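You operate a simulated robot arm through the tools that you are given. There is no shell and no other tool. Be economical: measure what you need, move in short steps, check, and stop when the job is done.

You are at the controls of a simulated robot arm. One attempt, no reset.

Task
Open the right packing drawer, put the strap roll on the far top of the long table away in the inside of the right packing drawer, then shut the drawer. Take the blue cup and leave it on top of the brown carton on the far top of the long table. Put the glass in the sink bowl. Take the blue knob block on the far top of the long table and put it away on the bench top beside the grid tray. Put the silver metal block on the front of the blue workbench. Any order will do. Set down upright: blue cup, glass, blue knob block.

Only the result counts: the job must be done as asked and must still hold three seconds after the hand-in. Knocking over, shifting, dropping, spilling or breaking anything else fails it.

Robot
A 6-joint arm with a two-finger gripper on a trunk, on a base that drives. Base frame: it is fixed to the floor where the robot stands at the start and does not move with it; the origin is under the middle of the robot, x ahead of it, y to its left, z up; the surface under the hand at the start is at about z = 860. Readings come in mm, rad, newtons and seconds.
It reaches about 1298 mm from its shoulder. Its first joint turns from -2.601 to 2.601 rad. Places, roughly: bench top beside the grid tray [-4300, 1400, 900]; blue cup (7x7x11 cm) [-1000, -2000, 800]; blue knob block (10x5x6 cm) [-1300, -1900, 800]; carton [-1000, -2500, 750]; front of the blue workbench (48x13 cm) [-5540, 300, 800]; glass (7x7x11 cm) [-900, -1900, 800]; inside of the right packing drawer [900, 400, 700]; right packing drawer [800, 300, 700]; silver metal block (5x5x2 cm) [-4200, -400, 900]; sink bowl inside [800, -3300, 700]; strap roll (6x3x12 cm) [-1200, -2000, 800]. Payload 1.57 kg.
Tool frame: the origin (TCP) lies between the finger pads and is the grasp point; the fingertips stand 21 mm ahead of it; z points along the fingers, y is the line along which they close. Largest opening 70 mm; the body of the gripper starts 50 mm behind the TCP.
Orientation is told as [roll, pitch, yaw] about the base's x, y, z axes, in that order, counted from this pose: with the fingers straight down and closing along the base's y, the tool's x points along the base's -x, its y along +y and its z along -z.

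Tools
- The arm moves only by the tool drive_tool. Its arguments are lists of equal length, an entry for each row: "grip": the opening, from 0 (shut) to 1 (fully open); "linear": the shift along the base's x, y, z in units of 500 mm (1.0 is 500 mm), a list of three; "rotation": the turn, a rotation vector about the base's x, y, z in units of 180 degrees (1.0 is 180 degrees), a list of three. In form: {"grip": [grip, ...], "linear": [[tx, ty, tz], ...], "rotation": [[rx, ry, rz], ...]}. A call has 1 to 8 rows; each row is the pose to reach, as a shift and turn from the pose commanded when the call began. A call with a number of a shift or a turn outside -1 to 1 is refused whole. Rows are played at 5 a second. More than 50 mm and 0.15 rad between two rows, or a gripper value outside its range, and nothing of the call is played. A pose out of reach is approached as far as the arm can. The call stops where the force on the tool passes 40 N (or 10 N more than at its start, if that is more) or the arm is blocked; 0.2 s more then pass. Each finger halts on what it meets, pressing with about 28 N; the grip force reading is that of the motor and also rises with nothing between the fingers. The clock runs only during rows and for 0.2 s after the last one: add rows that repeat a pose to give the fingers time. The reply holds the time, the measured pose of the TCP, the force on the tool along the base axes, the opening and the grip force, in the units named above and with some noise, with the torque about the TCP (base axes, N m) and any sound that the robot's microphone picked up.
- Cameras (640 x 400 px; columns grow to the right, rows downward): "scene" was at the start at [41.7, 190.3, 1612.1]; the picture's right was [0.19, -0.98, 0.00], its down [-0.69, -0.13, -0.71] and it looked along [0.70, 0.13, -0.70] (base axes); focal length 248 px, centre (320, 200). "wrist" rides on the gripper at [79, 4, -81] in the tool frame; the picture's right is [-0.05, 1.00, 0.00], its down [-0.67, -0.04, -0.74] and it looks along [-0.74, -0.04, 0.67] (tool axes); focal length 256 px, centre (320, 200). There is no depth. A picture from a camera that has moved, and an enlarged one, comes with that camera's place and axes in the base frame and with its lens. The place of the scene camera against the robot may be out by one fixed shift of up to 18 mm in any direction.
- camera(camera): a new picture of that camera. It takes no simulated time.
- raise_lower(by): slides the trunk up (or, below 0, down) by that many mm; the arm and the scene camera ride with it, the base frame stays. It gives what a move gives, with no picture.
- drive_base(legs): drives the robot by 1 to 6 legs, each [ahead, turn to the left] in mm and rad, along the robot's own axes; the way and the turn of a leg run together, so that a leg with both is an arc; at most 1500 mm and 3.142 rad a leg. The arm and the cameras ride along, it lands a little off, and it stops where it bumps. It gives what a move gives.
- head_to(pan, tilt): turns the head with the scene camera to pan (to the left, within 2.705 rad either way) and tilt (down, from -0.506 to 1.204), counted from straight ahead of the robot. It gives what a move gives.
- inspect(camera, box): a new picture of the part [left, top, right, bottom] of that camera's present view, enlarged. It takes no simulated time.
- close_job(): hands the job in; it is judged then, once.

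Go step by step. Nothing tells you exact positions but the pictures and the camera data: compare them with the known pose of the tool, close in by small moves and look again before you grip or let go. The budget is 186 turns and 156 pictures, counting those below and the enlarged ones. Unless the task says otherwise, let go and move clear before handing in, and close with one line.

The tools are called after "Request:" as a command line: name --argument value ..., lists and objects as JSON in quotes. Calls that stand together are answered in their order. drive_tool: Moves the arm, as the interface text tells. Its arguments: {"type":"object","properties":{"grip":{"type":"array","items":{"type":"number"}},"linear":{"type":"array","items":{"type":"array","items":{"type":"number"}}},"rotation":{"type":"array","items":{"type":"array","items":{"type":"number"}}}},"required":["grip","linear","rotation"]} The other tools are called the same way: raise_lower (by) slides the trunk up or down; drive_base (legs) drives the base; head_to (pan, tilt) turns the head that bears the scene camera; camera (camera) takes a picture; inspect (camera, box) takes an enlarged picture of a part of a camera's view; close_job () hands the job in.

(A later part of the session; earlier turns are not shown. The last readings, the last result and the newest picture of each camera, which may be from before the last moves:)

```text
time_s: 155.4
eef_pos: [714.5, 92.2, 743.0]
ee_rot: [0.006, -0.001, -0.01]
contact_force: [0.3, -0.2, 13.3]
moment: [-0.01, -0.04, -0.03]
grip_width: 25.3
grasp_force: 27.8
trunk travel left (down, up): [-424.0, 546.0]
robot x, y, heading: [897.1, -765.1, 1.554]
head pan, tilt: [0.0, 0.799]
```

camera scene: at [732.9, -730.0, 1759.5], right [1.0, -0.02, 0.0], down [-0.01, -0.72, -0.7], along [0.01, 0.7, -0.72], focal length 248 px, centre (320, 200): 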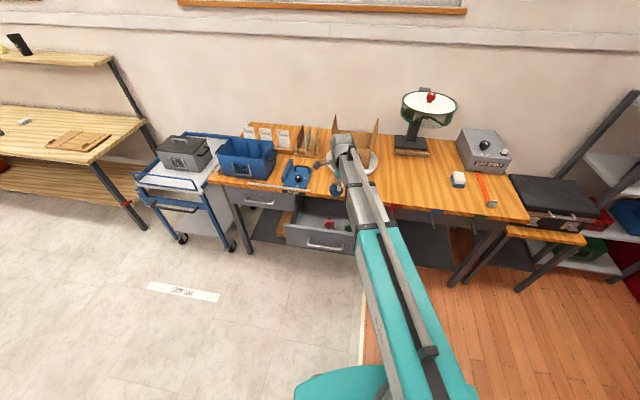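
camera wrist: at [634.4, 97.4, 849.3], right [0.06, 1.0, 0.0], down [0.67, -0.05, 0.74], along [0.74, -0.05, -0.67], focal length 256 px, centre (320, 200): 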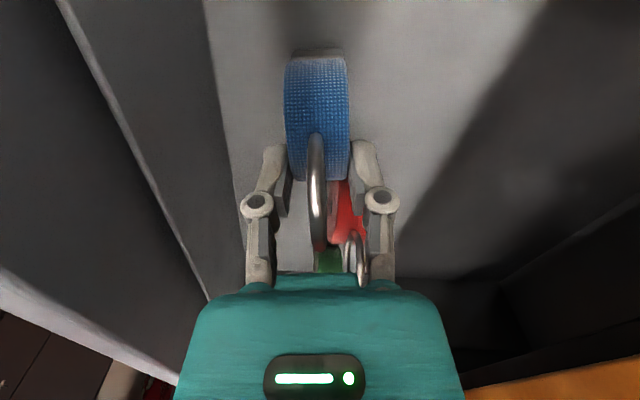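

Floor contact. I open and rise clear.

Request:
drive_tool --grip '[0.5, 0.65, 0.7, 0.7]' --linear '[[0, 0, 0], [0, 0, 0], [0, 0, 0], [0, 0, 0]]' --rotation '[[0, 0, 0], [0, 0, 0], [0, 0, 0], [0, 0, 0]]'

Request:
raise_lower --by 60

Request:
camera --camera "wrist"

Request:
raise_lower --by 130

Request:
drive_tool --grip '[0.7, 0.7, 0.7, 0.7]' --linear '[[0, -0.09, 0], [0, -0.18, 0], [0, -0.27, 0], [0.0, -0.34, 0]]' --rotation '[[0, 0, 0], [0, 0, 0], [0, 0, 0], [0, 0, 0]]'

Request:
inspect --camera "scene" --box '[220, 100, 420, 225]'

```text
time_s: 156.4
eef_pos: [715.2, 92.7, 741.2]
ee_rot: [0.004, 0.0, -0.009]
contact_force: [-0.6, 0.1, 0.6]
moment: [0.03, 0.01, 0.02]
grip_width: 49.0
grasp_force: 0.0
trunk travel left (down, up): [-424.0, 546.0]
robot x, y, heading: [894.8, -771.4, 1.556]
head pan, tilt: [0.0, 0.799]
```

```text
time_s: 157.4
eef_pos: [714.6, 92.6, 802.1]
ee_rot: [0.004, -0.001, -0.009]
contact_force: [0.0, 0.2, -0.4]
moment: [-0.01, 0.0, -0.01]
grip_width: 49.3
grasp_force: 0.0
trunk travel left (down, up): [-484.0, 486.0]
robot x, y, heading: [896.7, -773.5, 1.552]
head pan, tilt: [0.0, 0.799]
```

```text
90 pictures are left
camera wrist: at [634.4, 97.4, 883.3], right [0.06, 1.0, 0.0], down [0.67, -0.05, 0.74], along [0.74, -0.05, -0.67], focal length 256 px, centre (320, 200)
```

wrist: 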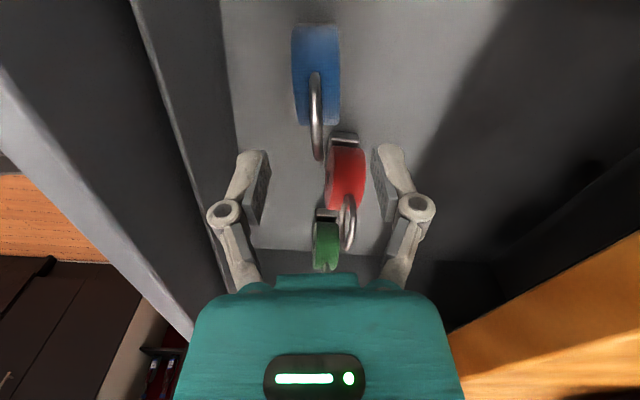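

```text
time_s: 158.9
eef_pos: [715.1, 93.9, 932.0]
ee_rot: [0.004, -0.001, -0.01]
contact_force: [0.0, -0.9, 0.5]
moment: [0.01, 0.0, 0.02]
grip_width: 49.2
grasp_force: 0.0
trunk travel left (down, up): [-614.0, 356.0]
robot x, y, heading: [892.8, -770.0, 1.549]
head pan, tilt: [0.0, 0.799]
```

```text
time_s: 159.9
eef_pos: [716.5, -80.0, 932.2]
ee_rot: [0.003, -0.001, -0.011]
contact_force: [-0.1, 0.0, 0.4]
moment: [-0.03, 0.0, -0.02]
grip_width: 49.0
grasp_force: 0.0
trunk travel left (down, up): [-614.0, 356.0]
robot x, y, heading: [892.8, -763.7, 1.552]
head pan, tilt: [0.0, 0.799]
```

```text
3.20 times, centred on (320, 162) of scene
camera zoom: at [731.2, -730.4, 1588.3], right [1.0, -0.02, 0.0], down [-0.01, -0.72, -0.7], along [0.01, 0.7, -0.72], focal length 795 px, centre (320, 320)
```

zoom: 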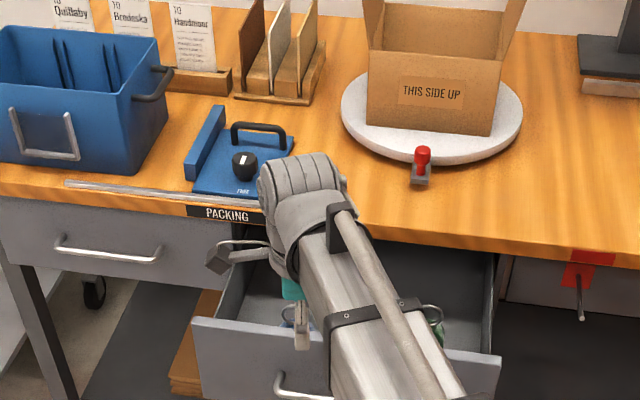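

The blue roll stands properly in the drawer. To close it I'll re-grip the handle as before; I back the base 120 mm to have room to approach, and tilt the tool.

Request:
drive_base --legs '[[-120, 0]]'

Request:
drive_tool --grip '[0.55, 0.55, 0.55, 0.55, 0.55, 0.55]' --linear '[[0.03, 0, 0], [0.06, 0, 0], [0.09, 0, 0], [0.11, 0, 0], [0.11, 0, 0], [0.11, 0, 0]]' --rotation '[[0.042, 0, 0], [0.084, 0, 0], [0.126, 0, 0], [0.168, 0, 0], [0.21, 0, 0], [0.25, 0, 0]]'

```text
time_s: 161.3
eef_pos: [713.0, -199.6, 932.9]
ee_rot: [0.003, -0.001, -0.01]
contact_force: [0.5, 0.1, 0.3]
moment: [0.02, -0.02, 0.0]
grip_width: 49.2
grasp_force: 0.0
trunk travel left (down, up): [-614.0, 356.0]
robot x, y, heading: [893.5, -889.7, 1.554]
head pan, tilt: [0.0, 0.799]
```

```text
time_s: 162.7
eef_pos: [768.8, -202.0, 987.2]
ee_rot: [0.791, 0.008, -0.005]
contact_force: [0.5, 0.5, -0.5]
moment: [0.01, 0.01, -0.03]
grip_width: 38.4
grasp_force: 0.0
out of reach, approached as far as the arm can: row 2, 3, 4, 5, 6
trunk travel left (down, up): [-614.0, 356.0]
robot x, y, heading: [891.5, -887.5, 1.558]
head pan, tilt: [0.0, 0.799]
```

Request:
raise_lower --by -228

Request:
drive_tool --grip '[0.55, 0.55]' --linear '[[0, 0.09, 0], [0.01, 0.18, 0]]' --rotation '[[0, 0, 0], [0, 0, 0]]'

Request:
camera --camera "wrist"

```text
time_s: 165.1
eef_pos: [768.7, -203.2, 758.9]
ee_rot: [0.787, 0.008, -0.008]
contact_force: [-0.6, -0.1, -0.4]
moment: [-0.03, 0.0, 0.02]
grip_width: 38.4
grasp_force: 0.0
trunk travel left (down, up): [-386.0, 584.0]
robot x, y, heading: [890.9, -888.2, 1.555]
head pan, tilt: [0.0, 0.799]
```

```text
time_s: 165.7
eef_pos: [772.7, -109.6, 759.1]
ee_rot: [0.789, 0.006, -0.006]
contact_force: [0.9, -0.9, 0.2]
moment: [0.02, 0.01, 0.01]
grip_width: 38.7
grasp_force: 0.1
trunk travel left (down, up): [-386.0, 584.0]
robot x, y, heading: [893.9, -887.9, 1.556]
head pan, tilt: [0.0, 0.799]
```

```text
88 pictures are left
camera wrist: at [691.6, -165.2, 820.0], right [0.06, 0.7, 0.71], down [0.67, -0.56, 0.5], along [0.74, 0.44, -0.5], focal length 256 px, centre (320, 200)
```

wrist: 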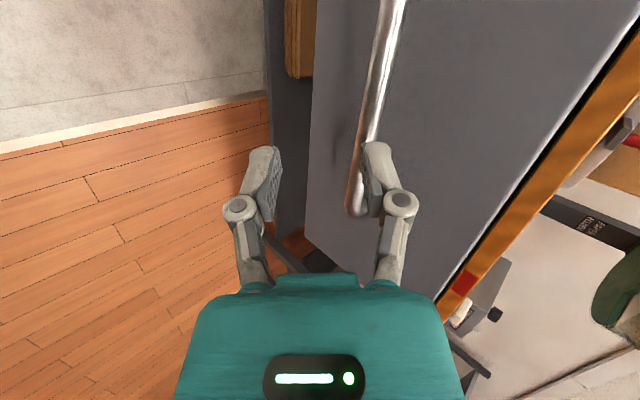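

Request:
drive_tool --grip '[0.55, 0.55]' --linear '[[0, 0.05, 0], [0, 0.096, 0]]' --rotation '[[0, 0, 0], [0, 0, 0]]'

Request:
camera --camera "wrist"

```text
time_s: 166.3
eef_pos: [774.0, -64.3, 758.1]
ee_rot: [0.786, 0.006, -0.005]
contact_force: [-0.5, 0.2, 0.7]
moment: [0.04, 0.0, 0.03]
grip_width: 38.7
grasp_force: 0.3
trunk travel left (down, up): [-386.0, 584.0]
robot x, y, heading: [890.2, -885.8, 1.557]
head pan, tilt: [0.0, 0.799]
```

```text
87 pictures are left
camera wrist: at [693.4, -118.6, 819.7], right [0.06, 0.71, 0.71], down [0.67, -0.56, 0.5], along [0.74, 0.44, -0.5], focal length 256 px, centre (320, 200)
```

wrist: 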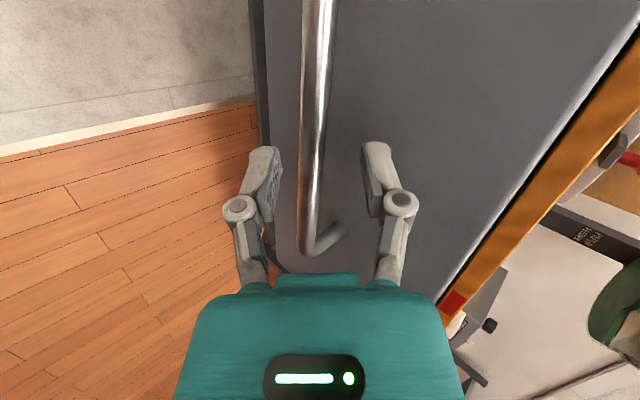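

Request:
raise_lower --by -8

Request:
drive_tool --grip '[0.3, 0.1, 0, 0, 0]' --linear '[[0, 0, 0], [0, 0, 0], [0, 0, 0], [0, 0, 0], [0, 0, 0]]' --rotation '[[0, 0, 0], [0, 0, 0], [0, 0, 0], [0, 0, 0], [0, 0, 0]]'

Request:
drive_tool --grip '[0, 0, 0, 0, 0, 0, 0, 0]' --linear '[[0.008, 0.05, 0], [0.016, 0.1, 0], [0.024, 0.15, 0], [0.033, 0.21, 0], [0.042, 0.27, 0], [0.051, 0.33, 0], [0.06, 0.39, 0], [0.068, 0.43, 0]]' --rotation '[[0, 0, 0], [0, 0, 0], [0, 0, 0], [0, 0, 0], [0, 0, 0], [0, 0, 0], [0, 0, 0], [0, 0, 0]]'

```text
time_s: 166.9
eef_pos: [774.0, -64.5, 750.0]
ee_rot: [0.786, 0.007, -0.004]
contact_force: [1.1, 1.2, -0.6]
moment: [0.04, -0.02, 0.0]
grip_width: 38.5
grasp_force: 0.0
trunk travel left (down, up): [-378.0, 592.0]
robot x, y, heading: [894.0, -888.1, 1.553]
head pan, tilt: [0.0, 0.799]
```

```text
time_s: 168.1
eef_pos: [773.8, -65.6, 751.1]
ee_rot: [0.788, 0.007, -0.007]
contact_force: [-0.9, 1.4, 7.8]
moment: [0.13, 0.47, -0.38]
grip_width: 13.1
grasp_force: 31.9
trunk travel left (down, up): [-378.0, 592.0]
robot x, y, heading: [893.1, -887.5, 1.556]
head pan, tilt: [0.0, 0.799]
```

```text
time_s: 169.9
eef_pos: [808.0, 148.9, 750.4]
ee_rot: [0.786, 0.007, -0.007]
contact_force: [20.7, -2.4, -2.5]
moment: [0.0, -0.02, -0.75]
grip_width: 13.0
grasp_force: 32.0
trunk travel left (down, up): [-378.0, 592.0]
robot x, y, heading: [895.7, -889.3, 1.557]
head pan, tilt: [0.0, 0.799]
```

Request:
drive_tool --grip '[0, 0, 0, 0]' --linear '[[0.006, 0.012, 0], [0.01, 0.024, 0], [0.012, 0.036, 0], [0.014, 0.05, 0]]' --rotation '[[0, 0, 0], [0, 0, 0], [0, 0, 0], [0, 0, 0]]'

Request:
inspect --camera "scene" --box '[220, 60, 420, 185]'

```text
time_s: 170.8
eef_pos: [812.0, 165.8, 751.2]
ee_rot: [0.777, 0.012, -0.003]
contact_force: [-0.2, -5.1, 5.2]
moment: [0.07, 0.16, -0.63]
grip_width: 13.1
grasp_force: 32.6
trunk travel left (down, up): [-378.0, 592.0]
robot x, y, heading: [894.0, -890.7, 1.557]
head pan, tilt: [0.0, 0.799]
stopped in row 4: the force on the tool passed its limit at 49 N (the readings are from after the stop); the commanded pose is now the measured one
```

```text
3.20 times, centred on (320, 122) of scene
camera zoom: at [729.1, -852.2, 1352.6], right [1.0, -0.02, 0.0], down [-0.01, -0.72, -0.7], along [0.01, 0.7, -0.72], focal length 795 px, centre (320, 448)
```

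zoom: 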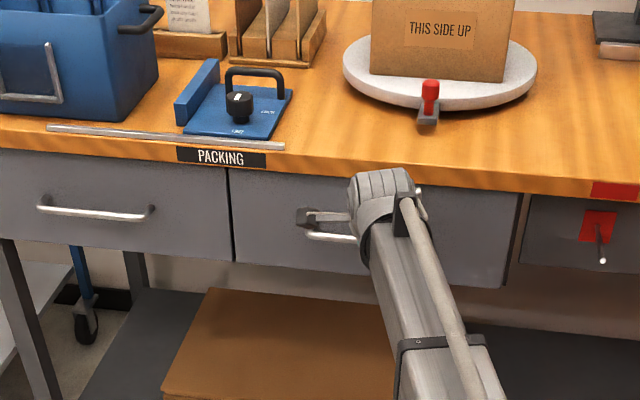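

The drawer is closed (limit felt, front flush with its neighbour). I release and retreat.

Request:
drive_tool --grip '[0.5, 0.8, 0.8, 0.8]' --linear '[[0, 0, 0], [0, 0, 0], [0, 0, 0], [0, 0, 0]]' --rotation '[[0, 0, 0], [0, 0, 0], [0, 0, 0], [0, 0, 0]]'

Request:
raise_lower --by 12

Request:
drive_tool --grip '[0.8, 0.8, 0.8, 0.8, 0.8]' --linear '[[0, -0.05, 0], [0, -0.14, 0], [0, -0.23, 0], [0, -0.32, 0], [0, -0.41, 0]]' --rotation '[[0, 0, 0], [0, 0, 0], [0, 0, 0], [0, 0, 0], [0, 0, 0]]'

Request:
inspect --camera "scene" --box '[220, 60, 420, 185]'

```text
time_s: 171.8
eef_pos: [811.6, 167.1, 749.6]
ee_rot: [0.776, 0.01, -0.005]
contact_force: [0.0, -0.9, -0.4]
moment: [-0.03, -0.02, -0.01]
grip_width: 56.0
grasp_force: 0.0
trunk travel left (down, up): [-378.0, 592.0]
robot x, y, heading: [895.4, -886.4, 1.554]
head pan, tilt: [0.0, 0.799]
```

```text
time_s: 172.4
eef_pos: [811.4, 167.6, 760.7]
ee_rot: [0.774, 0.011, -0.005]
contact_force: [-0.7, 0.1, 0.9]
moment: [-0.04, -0.01, 0.01]
grip_width: 56.0
grasp_force: 0.1
trunk travel left (down, up): [-390.0, 580.0]
robot x, y, heading: [892.2, -890.2, 1.562]
head pan, tilt: [0.0, 0.799]
```

```text
time_s: 173.6
eef_pos: [810.5, -37.3, 760.6]
ee_rot: [0.775, 0.012, -0.005]
contact_force: [-0.7, 0.1, -0.9]
moment: [0.01, -0.02, -0.03]
grip_width: 55.9
grasp_force: 0.2
trunk travel left (down, up): [-390.0, 580.0]
robot x, y, heading: [894.5, -887.3, 1.558]
head pan, tilt: [0.0, 0.799]
```

```text
3.20 times, centred on (320, 122) of scene
camera zoom: at [729.1, -850.8, 1364.3], right [1.0, -0.02, 0.0], down [-0.01, -0.72, -0.7], along [0.01, 0.7, -0.72], focal length 795 px, centre (320, 448)
```

zoom: 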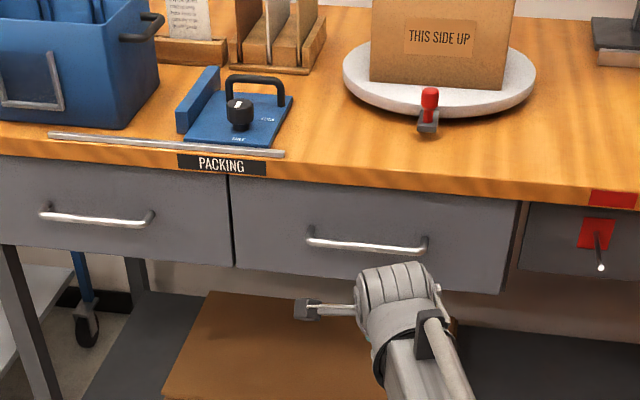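

Drawer shut. Next the glass: I straighten the wrist, raise, and drive back to the long table.

Request:
raise_lower --by 330

Request:
drive_tool --grip '[1, 1, 1, 1, 1, 1]' --linear '[[0, 0, 0], [0, 0, 0], [0, 0, 0], [0, 0, 0], [0, 0, 0], [0, 0, 0]]' --rotation '[[-0.042, 0, 0], [-0.084, 0, 0], [-0.126, 0, 0], [-0.168, 0, 0], [-0.21, 0, 0], [-0.247, -0.002, 0]]'

Request:
drive_base --legs '[[0, 1.675], [1500, 0], [300, 0], [0, 1.48]]'

Request:
head_to --pan 0.2 --tilt 0.75

Request:
camera --camera "scene"

Request:
camera --camera "wrist"

```text
time_s: 176.9
eef_pos: [810.6, -37.6, 1090.6]
ee_rot: [0.775, 0.011, -0.004]
contact_force: [-0.3, -0.1, 1.0]
moment: [-0.01, -0.01, 0.01]
grip_width: 56.2
grasp_force: 0.1
trunk travel left (down, up): [-720.0, 250.0]
robot x, y, heading: [891.4, -889.0, 1.554]
head pan, tilt: [0.0, 0.799]
```

```text
time_s: 178.3
eef_pos: [813.0, -36.3, 1037.9]
ee_rot: [-0.004, -0.002, -0.009]
contact_force: [0.0, -0.7, 0.5]
moment: [-0.02, -0.04, 0.05]
grip_width: 70.1
grasp_force: 0.1
out of reach, approached as far as the arm can: row 1, 2, 3, 4, 5, 6
trunk travel left (down, up): [-720.0, 250.0]
robot x, y, heading: [894.6, -888.5, 1.555]
head pan, tilt: [0.0, 0.799]
```

```text
time_s: 200.6
eef_pos: [-706.8, -1950.3, 1037.6]
ee_rot: [0.0, -0.002, -3.103]
contact_force: [0.7, -0.1, -0.1]
moment: [0.02, -0.01, 0.02]
grip_width: 70.2
grasp_force: 0.1
trunk travel left (down, up): [-720.0, 250.0]
robot x, y, heading: [-887.3, -1111.4, -1.532]
head pan, tilt: [0.0, 0.799]
```

```text
time_s: 201.3
eef_pos: [-709.2, -1950.1, 1038.1]
ee_rot: [0.0, -0.002, -3.103]
contact_force: [0.2, 0.4, 0.8]
moment: [-0.02, 0.03, 0.02]
grip_width: 70.0
grasp_force: 0.3
trunk travel left (down, up): [-720.0, 250.0]
robot x, y, heading: [-885.8, -1105.2, -1.534]
head pan, tilt: [0.201, 0.75]
```

```text
84 pictures are left
camera scene: at [-691.1, -1137.2, 1698.3], right [-0.97, -0.23, 0.0], down [-0.16, 0.66, -0.73], along [0.17, -0.71, -0.68], focal length 248 px, centre (320, 200)
```

scene: 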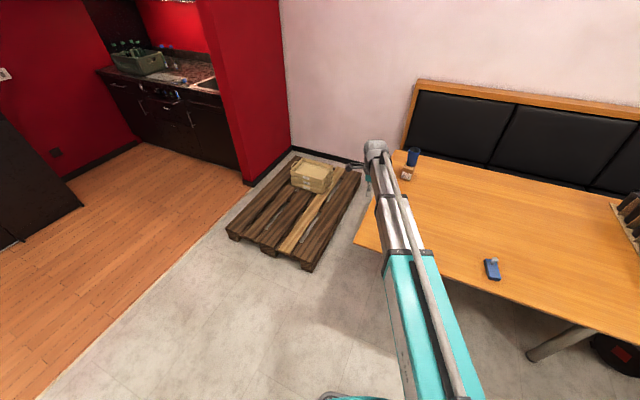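

```text
83 pictures are left
camera wrist: at [-630.5, -1951.8, 1119.2], right [-0.01, -1.0, 0.0], down [-0.67, 0.01, 0.75], along [-0.75, 0.01, -0.67], focal length 256 px, centre (320, 200)
```

wrist: 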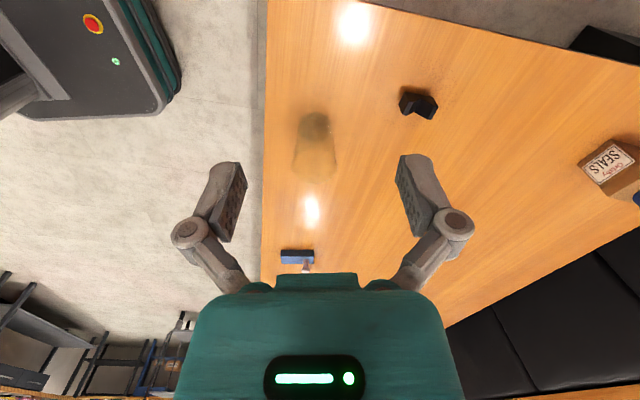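

Glass ≈(-865,-1941). I align above it and lower to just over its rim.

Request:
drive_tool --grip '[1, 1, 1, 1]' --linear '[[-0.08, 0.005, 0], [-0.16, 0.01, 0], [-0.24, 0.015, 0], [-0.313, 0.018, 0]]' --rotation '[[0, 0, 0], [0, 0, 0], [0, 0, 0], [0, 0, 0]]'

Request:
raise_lower --by -145

Request:
camera --camera "wrist"

```text
time_s: 202.3
eef_pos: [-862.1, -1939.3, 1038.7]
ee_rot: [-0.001, -0.001, -3.101]
contact_force: [0.5, -0.1, -1.2]
moment: [-0.01, -0.03, 0.02]
grip_width: 70.0
grasp_force: 0.0
trunk travel left (down, up): [-720.0, 250.0]
robot x, y, heading: [-885.3, -1104.0, -1.533]
head pan, tilt: [0.201, 0.75]
```

```text
time_s: 204.0
eef_pos: [-862.7, -1940.0, 893.6]
ee_rot: [-0.001, -0.002, -3.101]
contact_force: [-0.7, 0.1, 0.2]
moment: [0.0, 0.0, -0.04]
grip_width: 70.0
grasp_force: 0.0
trunk travel left (down, up): [-575.0, 395.0]
robot x, y, heading: [-885.6, -1102.8, -1.531]
head pan, tilt: [0.201, 0.75]
```

```text
82 pictures are left
camera wrist: at [-784.0, -1941.5, 974.3], right [-0.01, -1.0, 0.0], down [-0.67, 0.01, 0.75], along [-0.75, 0.01, -0.67], focal length 256 px, centre (320, 200)
```

wrist: 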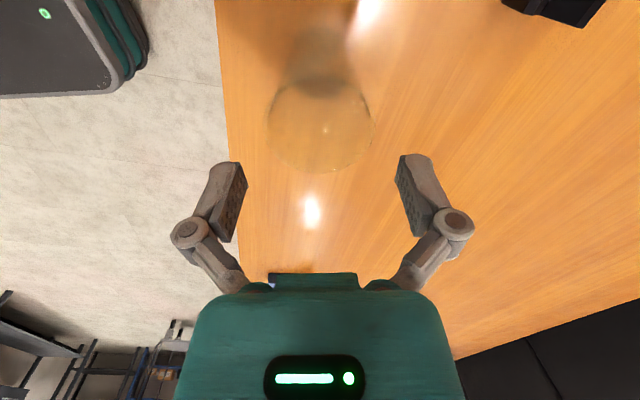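

Request:
drive_tool --grip '[1]' --linear '[[-0.009, -0.001, 0]]' --rotation '[[0, 0, 0]]'

Request:
raise_lower --by -71

Request:
drive_tool --grip '[0.9, 0.7, 0.5, 0.2, 0, 0]' --linear '[[0, 0, 0], [0, 0, 0], [0, 0, 0], [0, 0, 0], [0, 0, 0], [0, 0, 0]]' --rotation '[[0, 0, 0], [0, 0, 0], [0, 0, 0], [0, 0, 0], [0, 0, 0], [0, 0, 0]]'

Request:
camera --camera "wrist"

```text
time_s: 204.4
eef_pos: [-867.6, -1941.0, 894.3]
ee_rot: [-0.001, -0.001, -3.101]
contact_force: [0.3, -0.1, -0.5]
moment: [0.01, 0.0, 0.01]
grip_width: 70.0
grasp_force: 0.1
trunk travel left (down, up): [-575.0, 395.0]
robot x, y, heading: [-883.8, -1103.3, -1.533]
head pan, tilt: [0.201, 0.75]
```

```text
time_s: 205.5
eef_pos: [-868.3, -1940.0, 821.5]
ee_rot: [-0.003, -0.002, -3.101]
contact_force: [0.2, -0.4, -1.2]
moment: [-0.04, -0.01, -0.02]
grip_width: 70.0
grasp_force: 0.0
trunk travel left (down, up): [-504.0, 466.0]
robot x, y, heading: [-882.4, -1107.0, -1.537]
head pan, tilt: [0.201, 0.75]
```

```text
time_s: 206.9
eef_pos: [-867.8, -1939.1, 823.2]
ee_rot: [0.001, -0.002, -3.102]
contact_force: [1.5, -2.4, 8.0]
moment: [-0.18, 0.02, 0.07]
grip_width: 65.2
grasp_force: 28.2
trunk travel left (down, up): [-504.0, 466.0]
robot x, y, heading: [-886.4, -1107.4, -1.538]
head pan, tilt: [0.201, 0.75]
```

```text
81 pictures are left
camera wrist: at [-789.7, -1941.5, 903.7], right [-0.01, -1.0, 0.0], down [-0.67, 0.01, 0.75], along [-0.75, 0.01, -0.67], focal length 256 px, centre (320, 200)
```

wrist: 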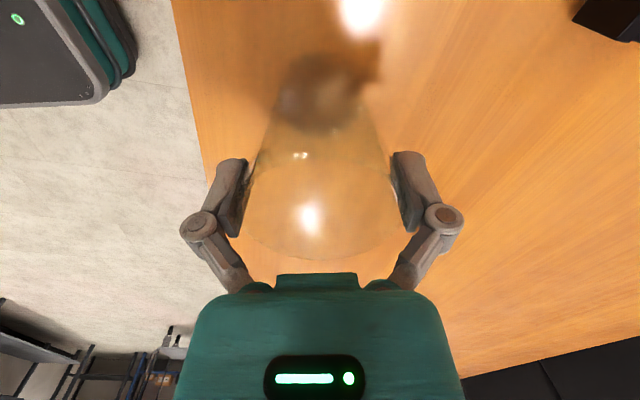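

Glass held at 65 mm. I lift it and drive toward the sink, stopping short to look.

Request:
raise_lower --by 300

Request:
camera --camera "wrist"

Request:
drive_base --legs '[[0, 1.53], [1500, 0], [200, 0], [0, -1.55]]'

Request:
head_to --pan 0.1 --tilt 0.5

Request:
camera --camera "scene"

```text
time_s: 209.9
eef_pos: [-867.5, -1940.1, 1121.4]
ee_rot: [-0.002, -0.002, -3.1]
contact_force: [-0.7, 0.1, -1.3]
moment: [-0.01, -0.06, 0.03]
grip_width: 64.6
grasp_force: 28.2
trunk travel left (down, up): [-804.0, 166.0]
robot x, y, heading: [-885.4, -1106.1, -1.537]
head pan, tilt: [0.201, 0.75]
```

```text
80 pictures are left
camera wrist: at [-789.7, -1942.1, 1203.0], right [-0.01, -1.0, 0.0], down [-0.67, 0.01, 0.75], along [-0.75, 0.01, -0.67], focal length 256 px, centre (320, 200)
```

wrist: 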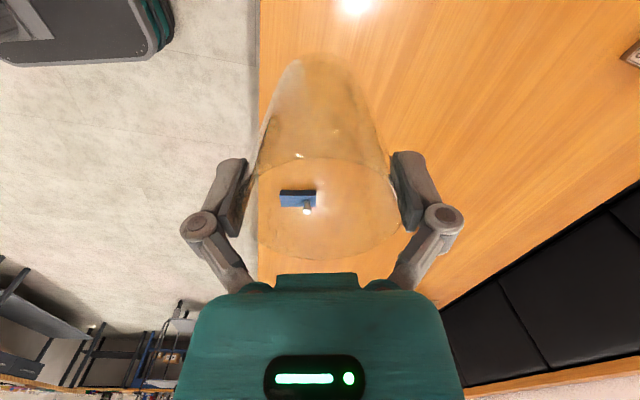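

```text
time_s: 231.3
eef_pos: [761.2, -1988.8, 1122.6]
ee_rot: [-0.003, 0.0, -3.14]
contact_force: [-0.6, 0.4, -1.5]
moment: [-0.02, -0.03, 0.0]
grip_width: 64.5
grasp_force: 27.7
trunk travel left (down, up): [-804.0, 166.0]
robot x, y, heading: [832.7, -1153.6, -1.568]
head pan, tilt: [0.201, 0.75]
```

```text
time_s: 232.1
eef_pos: [762.4, -1987.2, 1121.6]
ee_rot: [-0.003, -0.002, -3.141]
contact_force: [-1.1, 0.1, -2.5]
moment: [0.0, 0.04, 0.02]
grip_width: 64.3
grasp_force: 28.1
trunk travel left (down, up): [-804.0, 166.0]
robot x, y, heading: [831.5, -1154.8, -1.568]
head pan, tilt: [0.099, 0.499]
```

```text
79 pictures are left
camera scene: at [1020.1, -1200.8, 1804.2], right [-0.99, -0.1, 0.0], down [-0.05, 0.48, -0.88], along [0.09, -0.87, -0.48], focal length 248 px, centre (320, 200)
```

scene: 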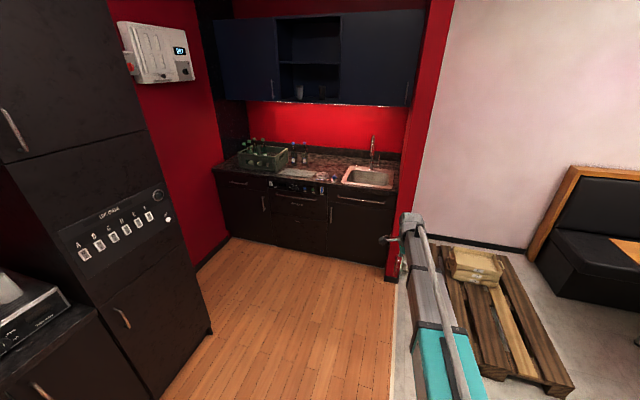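

Sink bowl ≈(797,-3345), counter front ≈ y -3030, faucet behind the bowl. I drive ahead 1150 mm and look.

Request:
drive_base --legs '[[1150, 0]]'

Request:
head_to --pan 0.15 --tilt 0.7

Request:
camera --camera "scene"

Request:
camera --camera "wrist"

```text
time_s: 239.1
eef_pos: [731.6, -3103.1, 1123.3]
ee_rot: [-0.002, 0.0, 3.121]
contact_force: [0.1, 0.3, -1.8]
moment: [0.02, 0.0, 0.01]
grip_width: 64.6
grasp_force: 27.7
trunk travel left (down, up): [-804.0, 166.0]
robot x, y, heading: [828.2, -2268.8, -1.595]
head pan, tilt: [0.099, 0.499]
```

```text
time_s: 239.8
eef_pos: [732.0, -3101.5, 1122.0]
ee_rot: [-0.001, -0.002, 3.12]
contact_force: [0.5, 0.6, -2.9]
moment: [0.0, 0.01, 0.01]
grip_width: 64.4
grasp_force: 28.4
trunk travel left (down, up): [-804.0, 166.0]
robot x, y, heading: [829.2, -2267.4, -1.591]
head pan, tilt: [0.15, 0.7]
```

```text
78 pictures are left
camera scene: at [1013.2, -2315.0, 1786.6], right [-0.99, -0.13, 0.0], down [-0.08, 0.64, -0.77], along [0.1, -0.76, -0.64], focal length 248 px, centre (320, 200)
```

scene: 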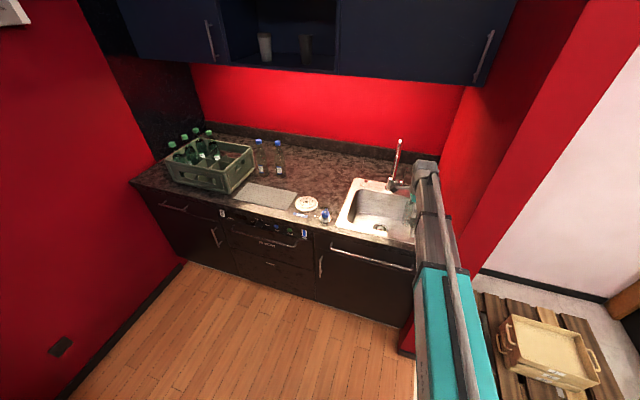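

```text
77 pictures are left
camera wrist: at [810.2, -3108.6, 1203.1], right [-0.07, -1.0, 0.0], down [-0.66, 0.05, 0.75], along [-0.74, 0.06, -0.67], focal length 256 px, centre (320, 200)
```

wrist: 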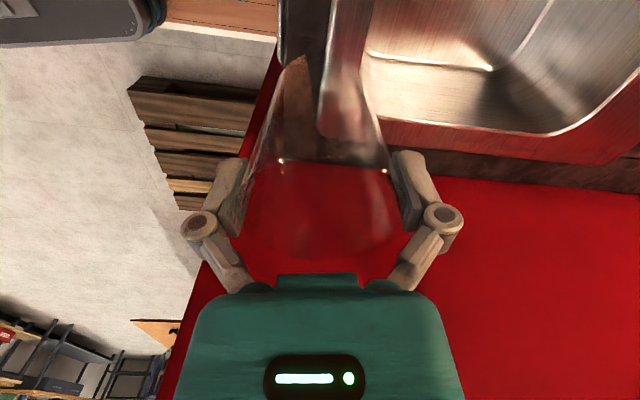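

I zoom in on the sink to locate bowl and faucet.

Request:
inspect --camera "scene" --box '[300, 120, 460, 250]'

```text
3.08 times, centred on (380, 185) of scene
camera zoom: at [1013.2, -2315.0, 1786.6], right [-0.99, -0.13, 0.0], down [-0.08, 0.64, -0.77], along [0.1, -0.76, -0.64], focal length 764 px, centre (135, 246)
```

zoom: 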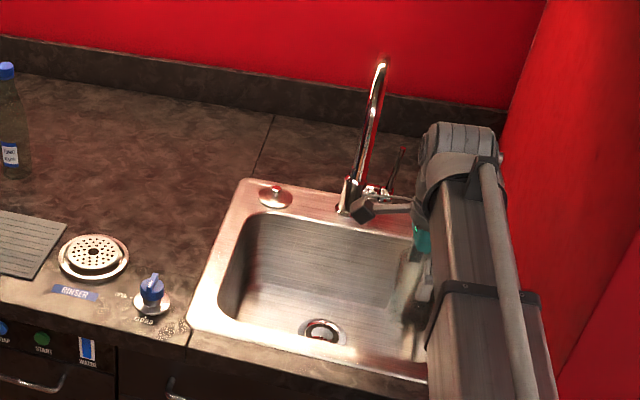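

Bowl opening spans x≈655–980, y≈-3168…-3483, drain ≈(796,-3350), faucet behind. I'll set the glass at about (850,-3285), moving over it first.

Request:
drive_tool --grip '[0, 0, 0, 0, 0]' --linear '[[0.047, -0.073, 0], [0.094, -0.146, 0], [0.141, -0.22, 0], [0.188, -0.293, 0], [0.236, -0.366, 0]]' --rotation '[[0, 0, 0], [0, 0, 0], [0, 0, 0], [0, 0, 0], [0, 0, 0]]'

Request:
raise_lower --by -110

Request:
camera --camera "wrist"

Request:
inspect --camera "scene" --box '[300, 100, 460, 200]'

```text
time_s: 241.0
eef_pos: [848.8, -3285.7, 1120.6]
ee_rot: [-0.002, 0.0, 3.121]
contact_force: [0.6, 0.0, -2.9]
moment: [-0.01, -0.03, -0.01]
grip_width: 64.5
grasp_force: 27.9
trunk travel left (down, up): [-804.0, 166.0]
robot x, y, heading: [827.4, -2269.2, -1.596]
head pan, tilt: [0.15, 0.7]
```

```text
time_s: 242.4
eef_pos: [848.0, -3283.9, 1012.2]
ee_rot: [0.0, -0.004, 3.12]
contact_force: [-0.9, -0.7, -1.7]
moment: [-0.02, -0.01, 0.02]
grip_width: 64.4
grasp_force: 28.0
trunk travel left (down, up): [-694.0, 276.0]
robot x, y, heading: [824.2, -2269.0, -1.591]
head pan, tilt: [0.15, 0.7]
```

```text
75 pictures are left
camera wrist: at [926.7, -3291.7, 1093.1], right [-0.07, -1.0, 0.0], down [-0.66, 0.05, 0.75], along [-0.74, 0.06, -0.67], focal length 256 px, centre (320, 200)
```

wrist: 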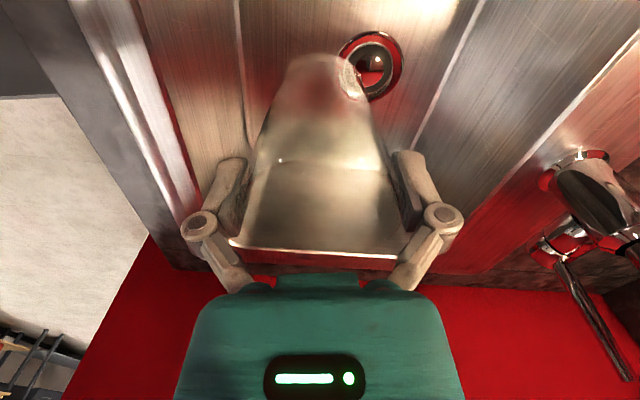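

```text
4.00 times, centred on (380, 150) of scene
camera zoom: at [1013.2, -2315.0, 1676.6], right [-0.99, -0.13, 0.0], down [-0.08, 0.64, -0.76], along [0.1, -0.76, -0.64], focal length 994 px, centre (80, 400)
```

zoom: 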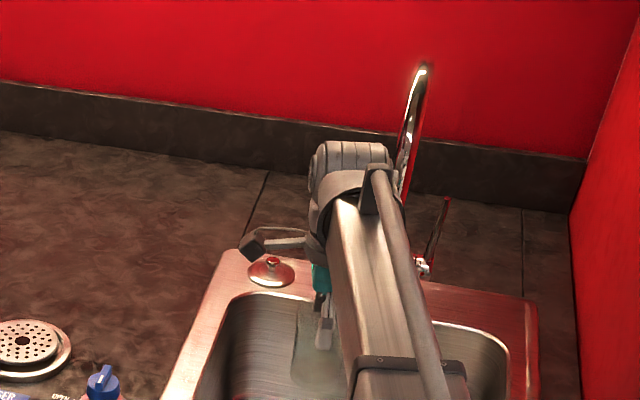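

Position is over the bowl floor, clear of drain and faucet. I lower in stages.

Request:
raise_lower --by -140

Request:
camera --camera "wrist"

Request:
inspect --camera "scene" --box '[300, 60, 460, 160]'

```text
time_s: 244.1
eef_pos: [848.3, -3284.7, 872.2]
ee_rot: [-0.001, -0.001, 3.121]
contact_force: [0.1, 0.1, -2.3]
moment: [-0.04, -0.02, -0.01]
grip_width: 64.7
grasp_force: 28.0
trunk travel left (down, up): [-554.0, 416.0]
robot x, y, heading: [828.4, -2270.2, -1.596]
head pan, tilt: [0.15, 0.7]
```

```text
73 pictures are left
camera wrist: at [926.8, -3291.6, 953.0], right [-0.07, -1.0, 0.0], down [-0.66, 0.05, 0.75], along [-0.74, 0.06, -0.67], focal length 256 px, centre (320, 200)
```

wrist: 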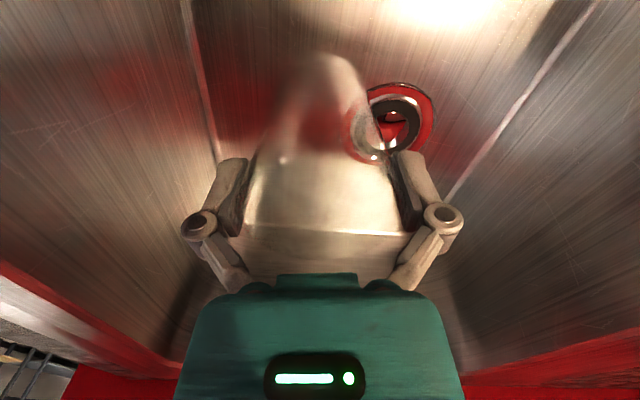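

```text
4.00 times, centred on (380, 110) of scene
camera zoom: at [1013.2, -2315.0, 1536.6], right [-0.99, -0.13, 0.0], down [-0.08, 0.64, -0.76], along [0.1, -0.76, -0.64], focal length 994 px, centre (80, 560)
```

zoom: 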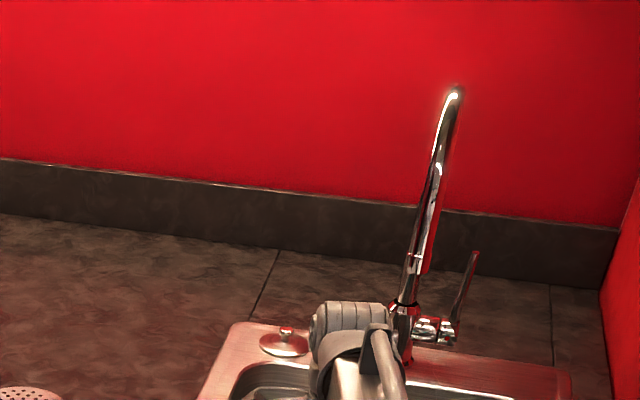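

Triangulating the drain puts the bowl floor at z≈707, so contact is expected near TCP z≈794. I step down carefully.

Request:
raise_lower --by -50

Request:
raise_lower --by -18

Request:
head_to --pan 0.2 --tilt 1.0

Request:
camera --camera "scene"

Request:
camera --camera "wrist"

```text
time_s: 245.0
eef_pos: [850.0, -3285.3, 822.5]
ee_rot: [0.0, -0.002, 3.12]
contact_force: [0.3, 0.9, 1.0]
moment: [0.05, 0.0, 0.04]
grip_width: 64.4
grasp_force: 28.2
trunk travel left (down, up): [-504.0, 466.0]
robot x, y, heading: [826.5, -2268.6, -1.597]
head pan, tilt: [0.15, 0.7]
```

```text
time_s: 245.6
eef_pos: [848.1, -3284.4, 810.5]
ee_rot: [0.003, -0.002, 3.122]
contact_force: [0.0, 0.5, 33.7]
moment: [0.26, 0.29, 0.05]
grip_width: 64.7
grasp_force: 28.1
trunk travel left (down, up): [-487.0, 483.0]
robot x, y, heading: [829.3, -2273.6, -1.591]
head pan, tilt: [0.15, 0.7]
stopped: the force on the tool passed its limit at 44 N (the readings are from after the stop); the commanded pose is now the measured one
```

```text
time_s: 246.4
eef_pos: [849.4, -3284.8, 808.3]
ee_rot: [0.006, -0.003, 3.119]
contact_force: [-0.3, -1.1, 36.9]
moment: [0.41, -0.09, 0.0]
grip_width: 64.4
grasp_force: 28.7
trunk travel left (down, up): [-487.0, 483.0]
robot x, y, heading: [821.4, -2264.5, -1.593]
head pan, tilt: [0.201, 1.0]
```

```text
71 pictures are left
camera scene: at [1014.8, -2294.3, 1446.7], right [-0.98, -0.18, 0.0], down [-0.15, 0.83, -0.54], along [0.1, -0.54, -0.84], focal length 248 px, centre (320, 200)
```

scene: 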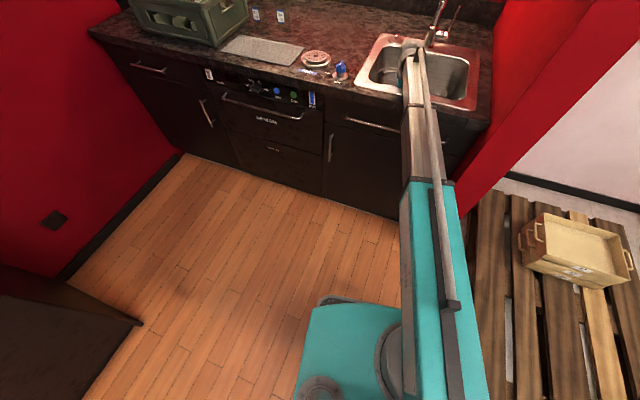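

```text
70 pictures are left
camera wrist: at [926.8, -3289.6, 890.2], right [-0.07, -1.0, 0.0], down [-0.66, 0.05, 0.75], along [-0.74, 0.05, -0.67], focal length 256 px, centre (320, 200)
```

wrist: 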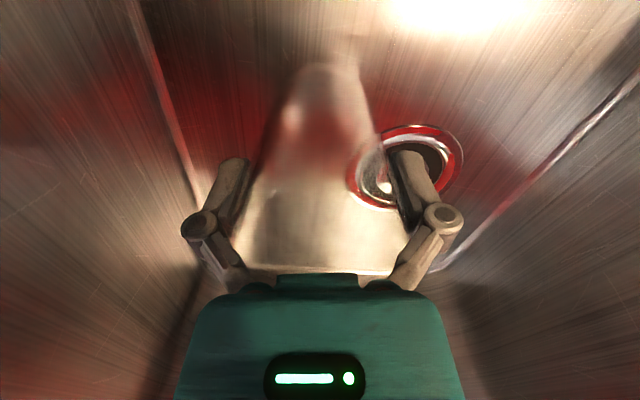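

Contact with the bowl floor. I relieve the force before opening.

Request:
raise_lower --by 8

```text
time_s: 246.9
eef_pos: [849.6, -3286.4, 812.3]
ee_rot: [0.002, -0.003, 3.122]
contact_force: [-0.2, 0.1, -2.9]
moment: [0.0, -0.03, -0.02]
grip_width: 63.6
grasp_force: 28.0
trunk travel left (down, up): [-495.0, 475.0]
robot x, y, heading: [829.5, -2272.8, -1.597]
head pan, tilt: [0.201, 1.0]
```

Request:
raise_lower --by -4

Request:
camera --camera "wrist"

```text
time_s: 247.5
eef_pos: [848.8, -3286.3, 810.4]
ee_rot: [0.001, -0.001, 3.121]
contact_force: [-0.6, -2.0, 7.9]
moment: [0.03, -0.06, 0.02]
grip_width: 63.7
grasp_force: 27.8
trunk travel left (down, up): [-491.0, 479.0]
robot x, y, heading: [824.3, -2270.4, -1.594]
head pan, tilt: [0.201, 1.0]
```

```text
69 pictures are left
camera wrist: at [926.8, -3292.3, 891.1], right [-0.07, -1.0, 0.0], down [-0.66, 0.05, 0.75], along [-0.74, 0.05, -0.67], focal length 256 px, centre (320, 200)
```

wrist: 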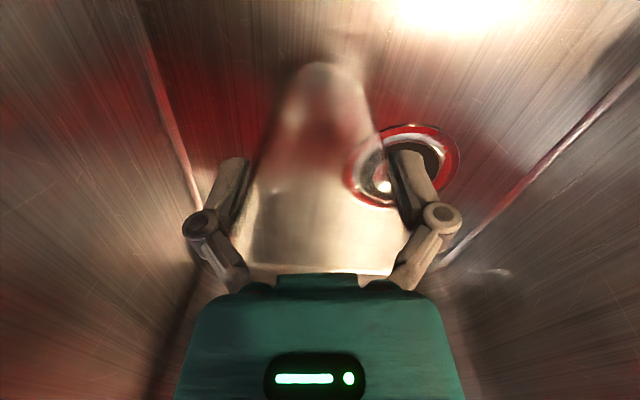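

Light contact; I open and rise.

Request:
drive_tool --grip '[0.95, 1, 1, 1]' --linear '[[0, 0, 0], [0, 0, 0], [0, 0, 0], [0, 0, 0]]' --rotation '[[0, 0, 0], [0, 0, 0], [0, 0, 0], [0, 0, 0]]'

Request:
raise_lower --by 30

Request:
camera --camera "wrist"

```text
time_s: 248.5
eef_pos: [850.0, -3285.9, 810.0]
ee_rot: [-0.001, -0.002, 3.12]
contact_force: [-0.4, 0.0, -1.1]
moment: [0.01, 0.0, 0.01]
grip_width: 70.1
grasp_force: 0.1
trunk travel left (down, up): [-491.0, 479.0]
robot x, y, heading: [826.0, -2270.2, -1.594]
head pan, tilt: [0.201, 1.0]
```

```text
time_s: 249.2
eef_pos: [848.2, -3286.1, 839.3]
ee_rot: [0.0, -0.002, 3.12]
contact_force: [-0.6, -1.0, -0.7]
moment: [-0.03, -0.03, 0.0]
grip_width: 69.8
grasp_force: 0.1
trunk travel left (down, up): [-521.0, 449.0]
robot x, y, heading: [827.4, -2268.4, -1.594]
head pan, tilt: [0.201, 1.0]
```

```text
68 pictures are left
camera wrist: at [926.8, -3292.5, 920.4], right [-0.07, -1.0, 0.0], down [-0.66, 0.05, 0.75], along [-0.74, 0.05, -0.67], focal length 256 px, centre (320, 200)
```

wrist: 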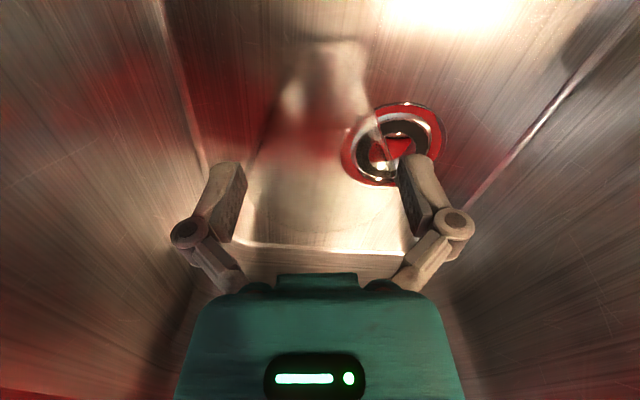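

Glass stays. I rise fully and check it standing from above.

Request:
raise_lower --by 260

Request:
camera --camera "wrist"

```text
time_s: 251.9
eef_pos: [848.7, -3286.8, 1098.6]
ee_rot: [0.002, -0.002, 3.121]
contact_force: [0.1, 0.2, 0.0]
moment: [-0.02, -0.01, -0.02]
grip_width: 70.1
grasp_force: 0.1
trunk travel left (down, up): [-781.0, 189.0]
robot x, y, heading: [826.3, -2271.8, -1.594]
head pan, tilt: [0.201, 1.0]
```

```text
67 pictures are left
camera wrist: at [926.8, -3292.5, 1180.3], right [-0.07, -1.0, 0.0], down [-0.66, 0.05, 0.75], along [-0.74, 0.05, -0.67], focal length 256 px, centre (320, 200)
```

wrist: 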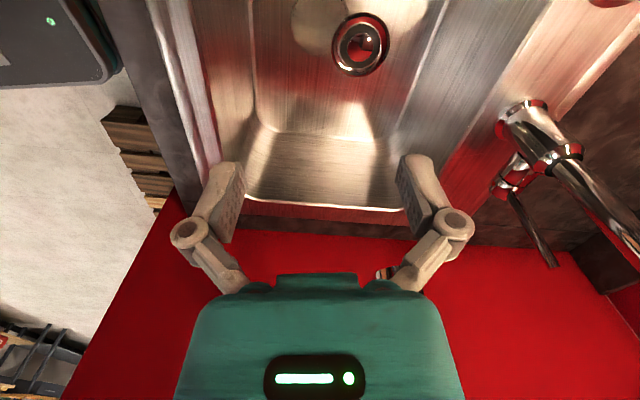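

The glass stands upright in the bowl. Now to the knob block: back out and drive to the long table.

Request:
drive_base --legs '[[-1120, 0], [0, -1.57], [1500, 0], [600, 0]]'

```text
time_s: 276.9
eef_pos: [-2283.0, -1160.1, 1099.2]
ee_rot: [0.001, -0.002, 1.548]
contact_force: [-0.5, -0.9, -1.1]
moment: [-0.03, 0.0, -0.01]
grip_width: 69.8
grasp_force: 0.0
trunk travel left (down, up): [-781.0, 189.0]
robot x, y, heading: [-1267.6, -1133.7, 3.115]
head pan, tilt: [0.201, 1.0]
```

Request:
drive_tool --grip '[1, 1, 1, 1]' --linear '[[0.09, 0, 0], [0.18, 0, 0], [0.27, 0, 0], [0.36, 0, 0]]' --rotation '[[0, 0, 0], [0, 0, 0], [0, 0, 0], [0, 0, 0]]'

Request:
drive_base --legs '[[0, 1.57]]'

Request:
camera --camera "wrist"

Request:
head_to --pan 0.0 --tilt 0.7

Request:
camera --camera "scene"

```text
time_s: 277.9
eef_pos: [-2099.0, -1159.5, 1100.0]
ee_rot: [0.0, -0.001, 1.549]
contact_force: [0.4, -1.4, 0.6]
moment: [-0.02, 0.0, 0.0]
grip_width: 70.2
grasp_force: 0.1
trunk travel left (down, up): [-781.0, 189.0]
robot x, y, heading: [-1265.5, -1136.6, 3.114]
head pan, tilt: [0.201, 1.0]
```

```text
time_s: 284.2
eef_pos: [-1194.9, -1963.9, 1100.2]
ee_rot: [0.003, -0.003, -3.105]
contact_force: [0.3, -0.4, -0.1]
moment: [0.01, -0.02, -0.01]
grip_width: 69.5
grasp_force: 0.1
trunk travel left (down, up): [-781.0, 189.0]
robot x, y, heading: [-1324.7, -1132.2, -1.537]
head pan, tilt: [0.201, 1.0]
```

```text
66 pictures are left
camera wrist: at [-1117.2, -1965.7, 1180.6], right [-0.02, -1.0, 0.0], down [-0.67, 0.01, 0.75], along [-0.75, 0.01, -0.67], focal length 256 px, centre (320, 200)
```

wrist: 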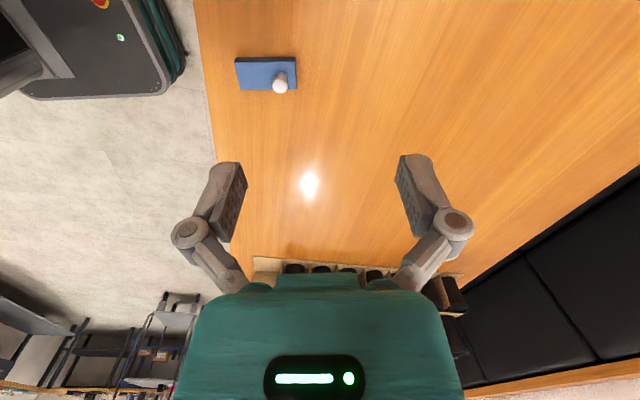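

```text
time_s: 285.0
eef_pos: [-1195.1, -1964.1, 1099.8]
ee_rot: [0.003, -0.003, -3.105]
contact_force: [0.0, -0.7, 0.2]
moment: [0.04, 0.03, 0.0]
grip_width: 70.1
grasp_force: 0.1
trunk travel left (down, up): [-781.0, 189.0]
robot x, y, heading: [-1321.8, -1134.7, -1.542]
head pan, tilt: [0.0, 0.7]
```

```text
65 pictures are left
camera scene: at [-1142.5, -1171.2, 1763.7], right [-1.0, -0.03, 0.0], down [-0.02, 0.64, -0.76], along [0.02, -0.76, -0.64], focal length 248 px, centre (320, 200)
```

scene: 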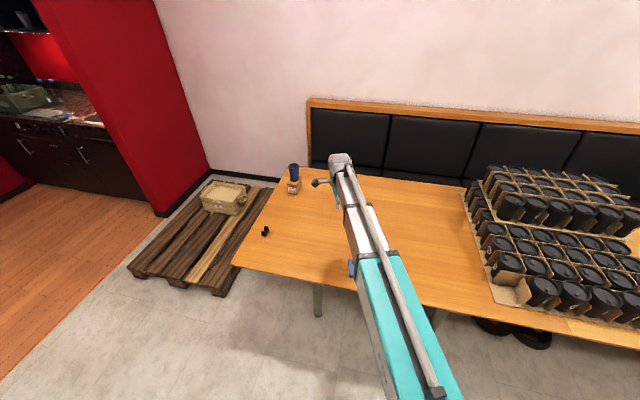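

The cup still stands on the carton. The knob block is ≈(-1288,-1878), 100 mm long along y with the knob off-centre; I'll grip its 50 mm width, so I turn the wrist 90° and hover over it.

Request:
drive_tool --grip '[1, 1, 1, 1, 1, 1, 1, 1]' --linear '[[-0.023, 0.021, 0], [-0.046, 0.043, 0], [-0.07, 0.064, 0], [-0.093, 0.086, 0], [-0.116, 0.107, 0], [-0.14, 0.13, 0], [-0.163, 0.15, 0], [-0.186, 0.172, 0]]' --rotation '[[0, 0, 0.046], [0, 0, 0.092], [0, 0, 0.138], [0, 0, 0.184], [0, 0, 0.23], [0, 0, 0.276], [0, 0, 0.322], [0, 0, 0.368]]'

Request:
drive_tool --grip '[1, 1, 1]' --linear '[[0, 0, 0], [0, 0, 0], [0, 0, 0]]' --rotation '[[0, 0, 0.046], [0, 0, 0.092], [0, 0, 0.12]]'

Request:
raise_lower --by -180

Request:
camera --camera "wrist"

```text
time_s: 286.8
eef_pos: [-1288.9, -1877.1, 1099.7]
ee_rot: [0.002, -0.003, -1.946]
contact_force: [0.6, 1.1, -0.5]
moment: [0.04, 0.02, -0.01]
grip_width: 69.9
grasp_force: 0.0
trunk travel left (down, up): [-781.0, 189.0]
robot x, y, heading: [-1320.2, -1135.0, -1.54]
head pan, tilt: [0.0, 0.7]
```

```text
time_s: 287.6
eef_pos: [-1287.9, -1877.8, 1099.9]
ee_rot: [0.003, -0.001, -1.57]
contact_force: [-0.4, 0.1, -0.1]
moment: [0.01, 0.0, 0.04]
grip_width: 70.0
grasp_force: 0.0
trunk travel left (down, up): [-781.0, 189.0]
robot x, y, heading: [-1319.5, -1135.6, -1.539]
head pan, tilt: [0.0, 0.7]
```

```text
time_s: 289.6
eef_pos: [-1288.8, -1877.4, 920.0]
ee_rot: [0.002, -0.001, -1.573]
contact_force: [-0.2, 0.5, -0.1]
moment: [0.02, 0.03, 0.05]
grip_width: 70.0
grasp_force: 0.1
trunk travel left (down, up): [-601.0, 369.0]
robot x, y, heading: [-1322.4, -1134.2, -1.547]
head pan, tilt: [0.0, 0.7]
```

```text
64 pictures are left
camera wrist: at [-1285.2, -1798.9, 1000.6], right [1.0, -0.05, 0.0], down [-0.04, -0.67, 0.75], along [-0.04, -0.74, -0.67], focal length 256 px, centre (320, 200)
```

wrist: 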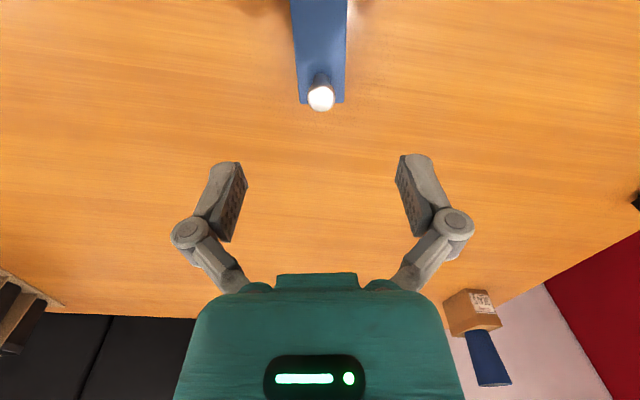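

Aligned (block centre ≈(-1289,-1875)). I lower around it.

Request:
raise_lower --by -148

Request:
camera --camera "wrist"

```text
time_s: 291.3
eef_pos: [-1287.9, -1879.0, 771.9]
ee_rot: [0.002, -0.002, -1.572]
contact_force: [0.1, 0.2, -0.2]
moment: [0.0, 0.01, -0.02]
grip_width: 70.0
grasp_force: 0.2
trunk travel left (down, up): [-453.0, 517.0]
robot x, y, heading: [-1319.0, -1135.7, -1.539]
head pan, tilt: [0.0, 0.7]
```

```text
63 pictures are left
camera wrist: at [-1285.2, -1798.9, 852.6], right [1.0, -0.05, 0.0], down [-0.04, -0.67, 0.75], along [-0.04, -0.74, -0.67], focal length 256 px, centre (320, 200)
```

wrist: 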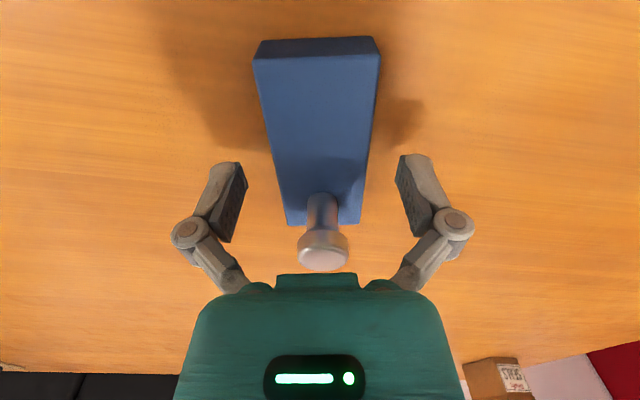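

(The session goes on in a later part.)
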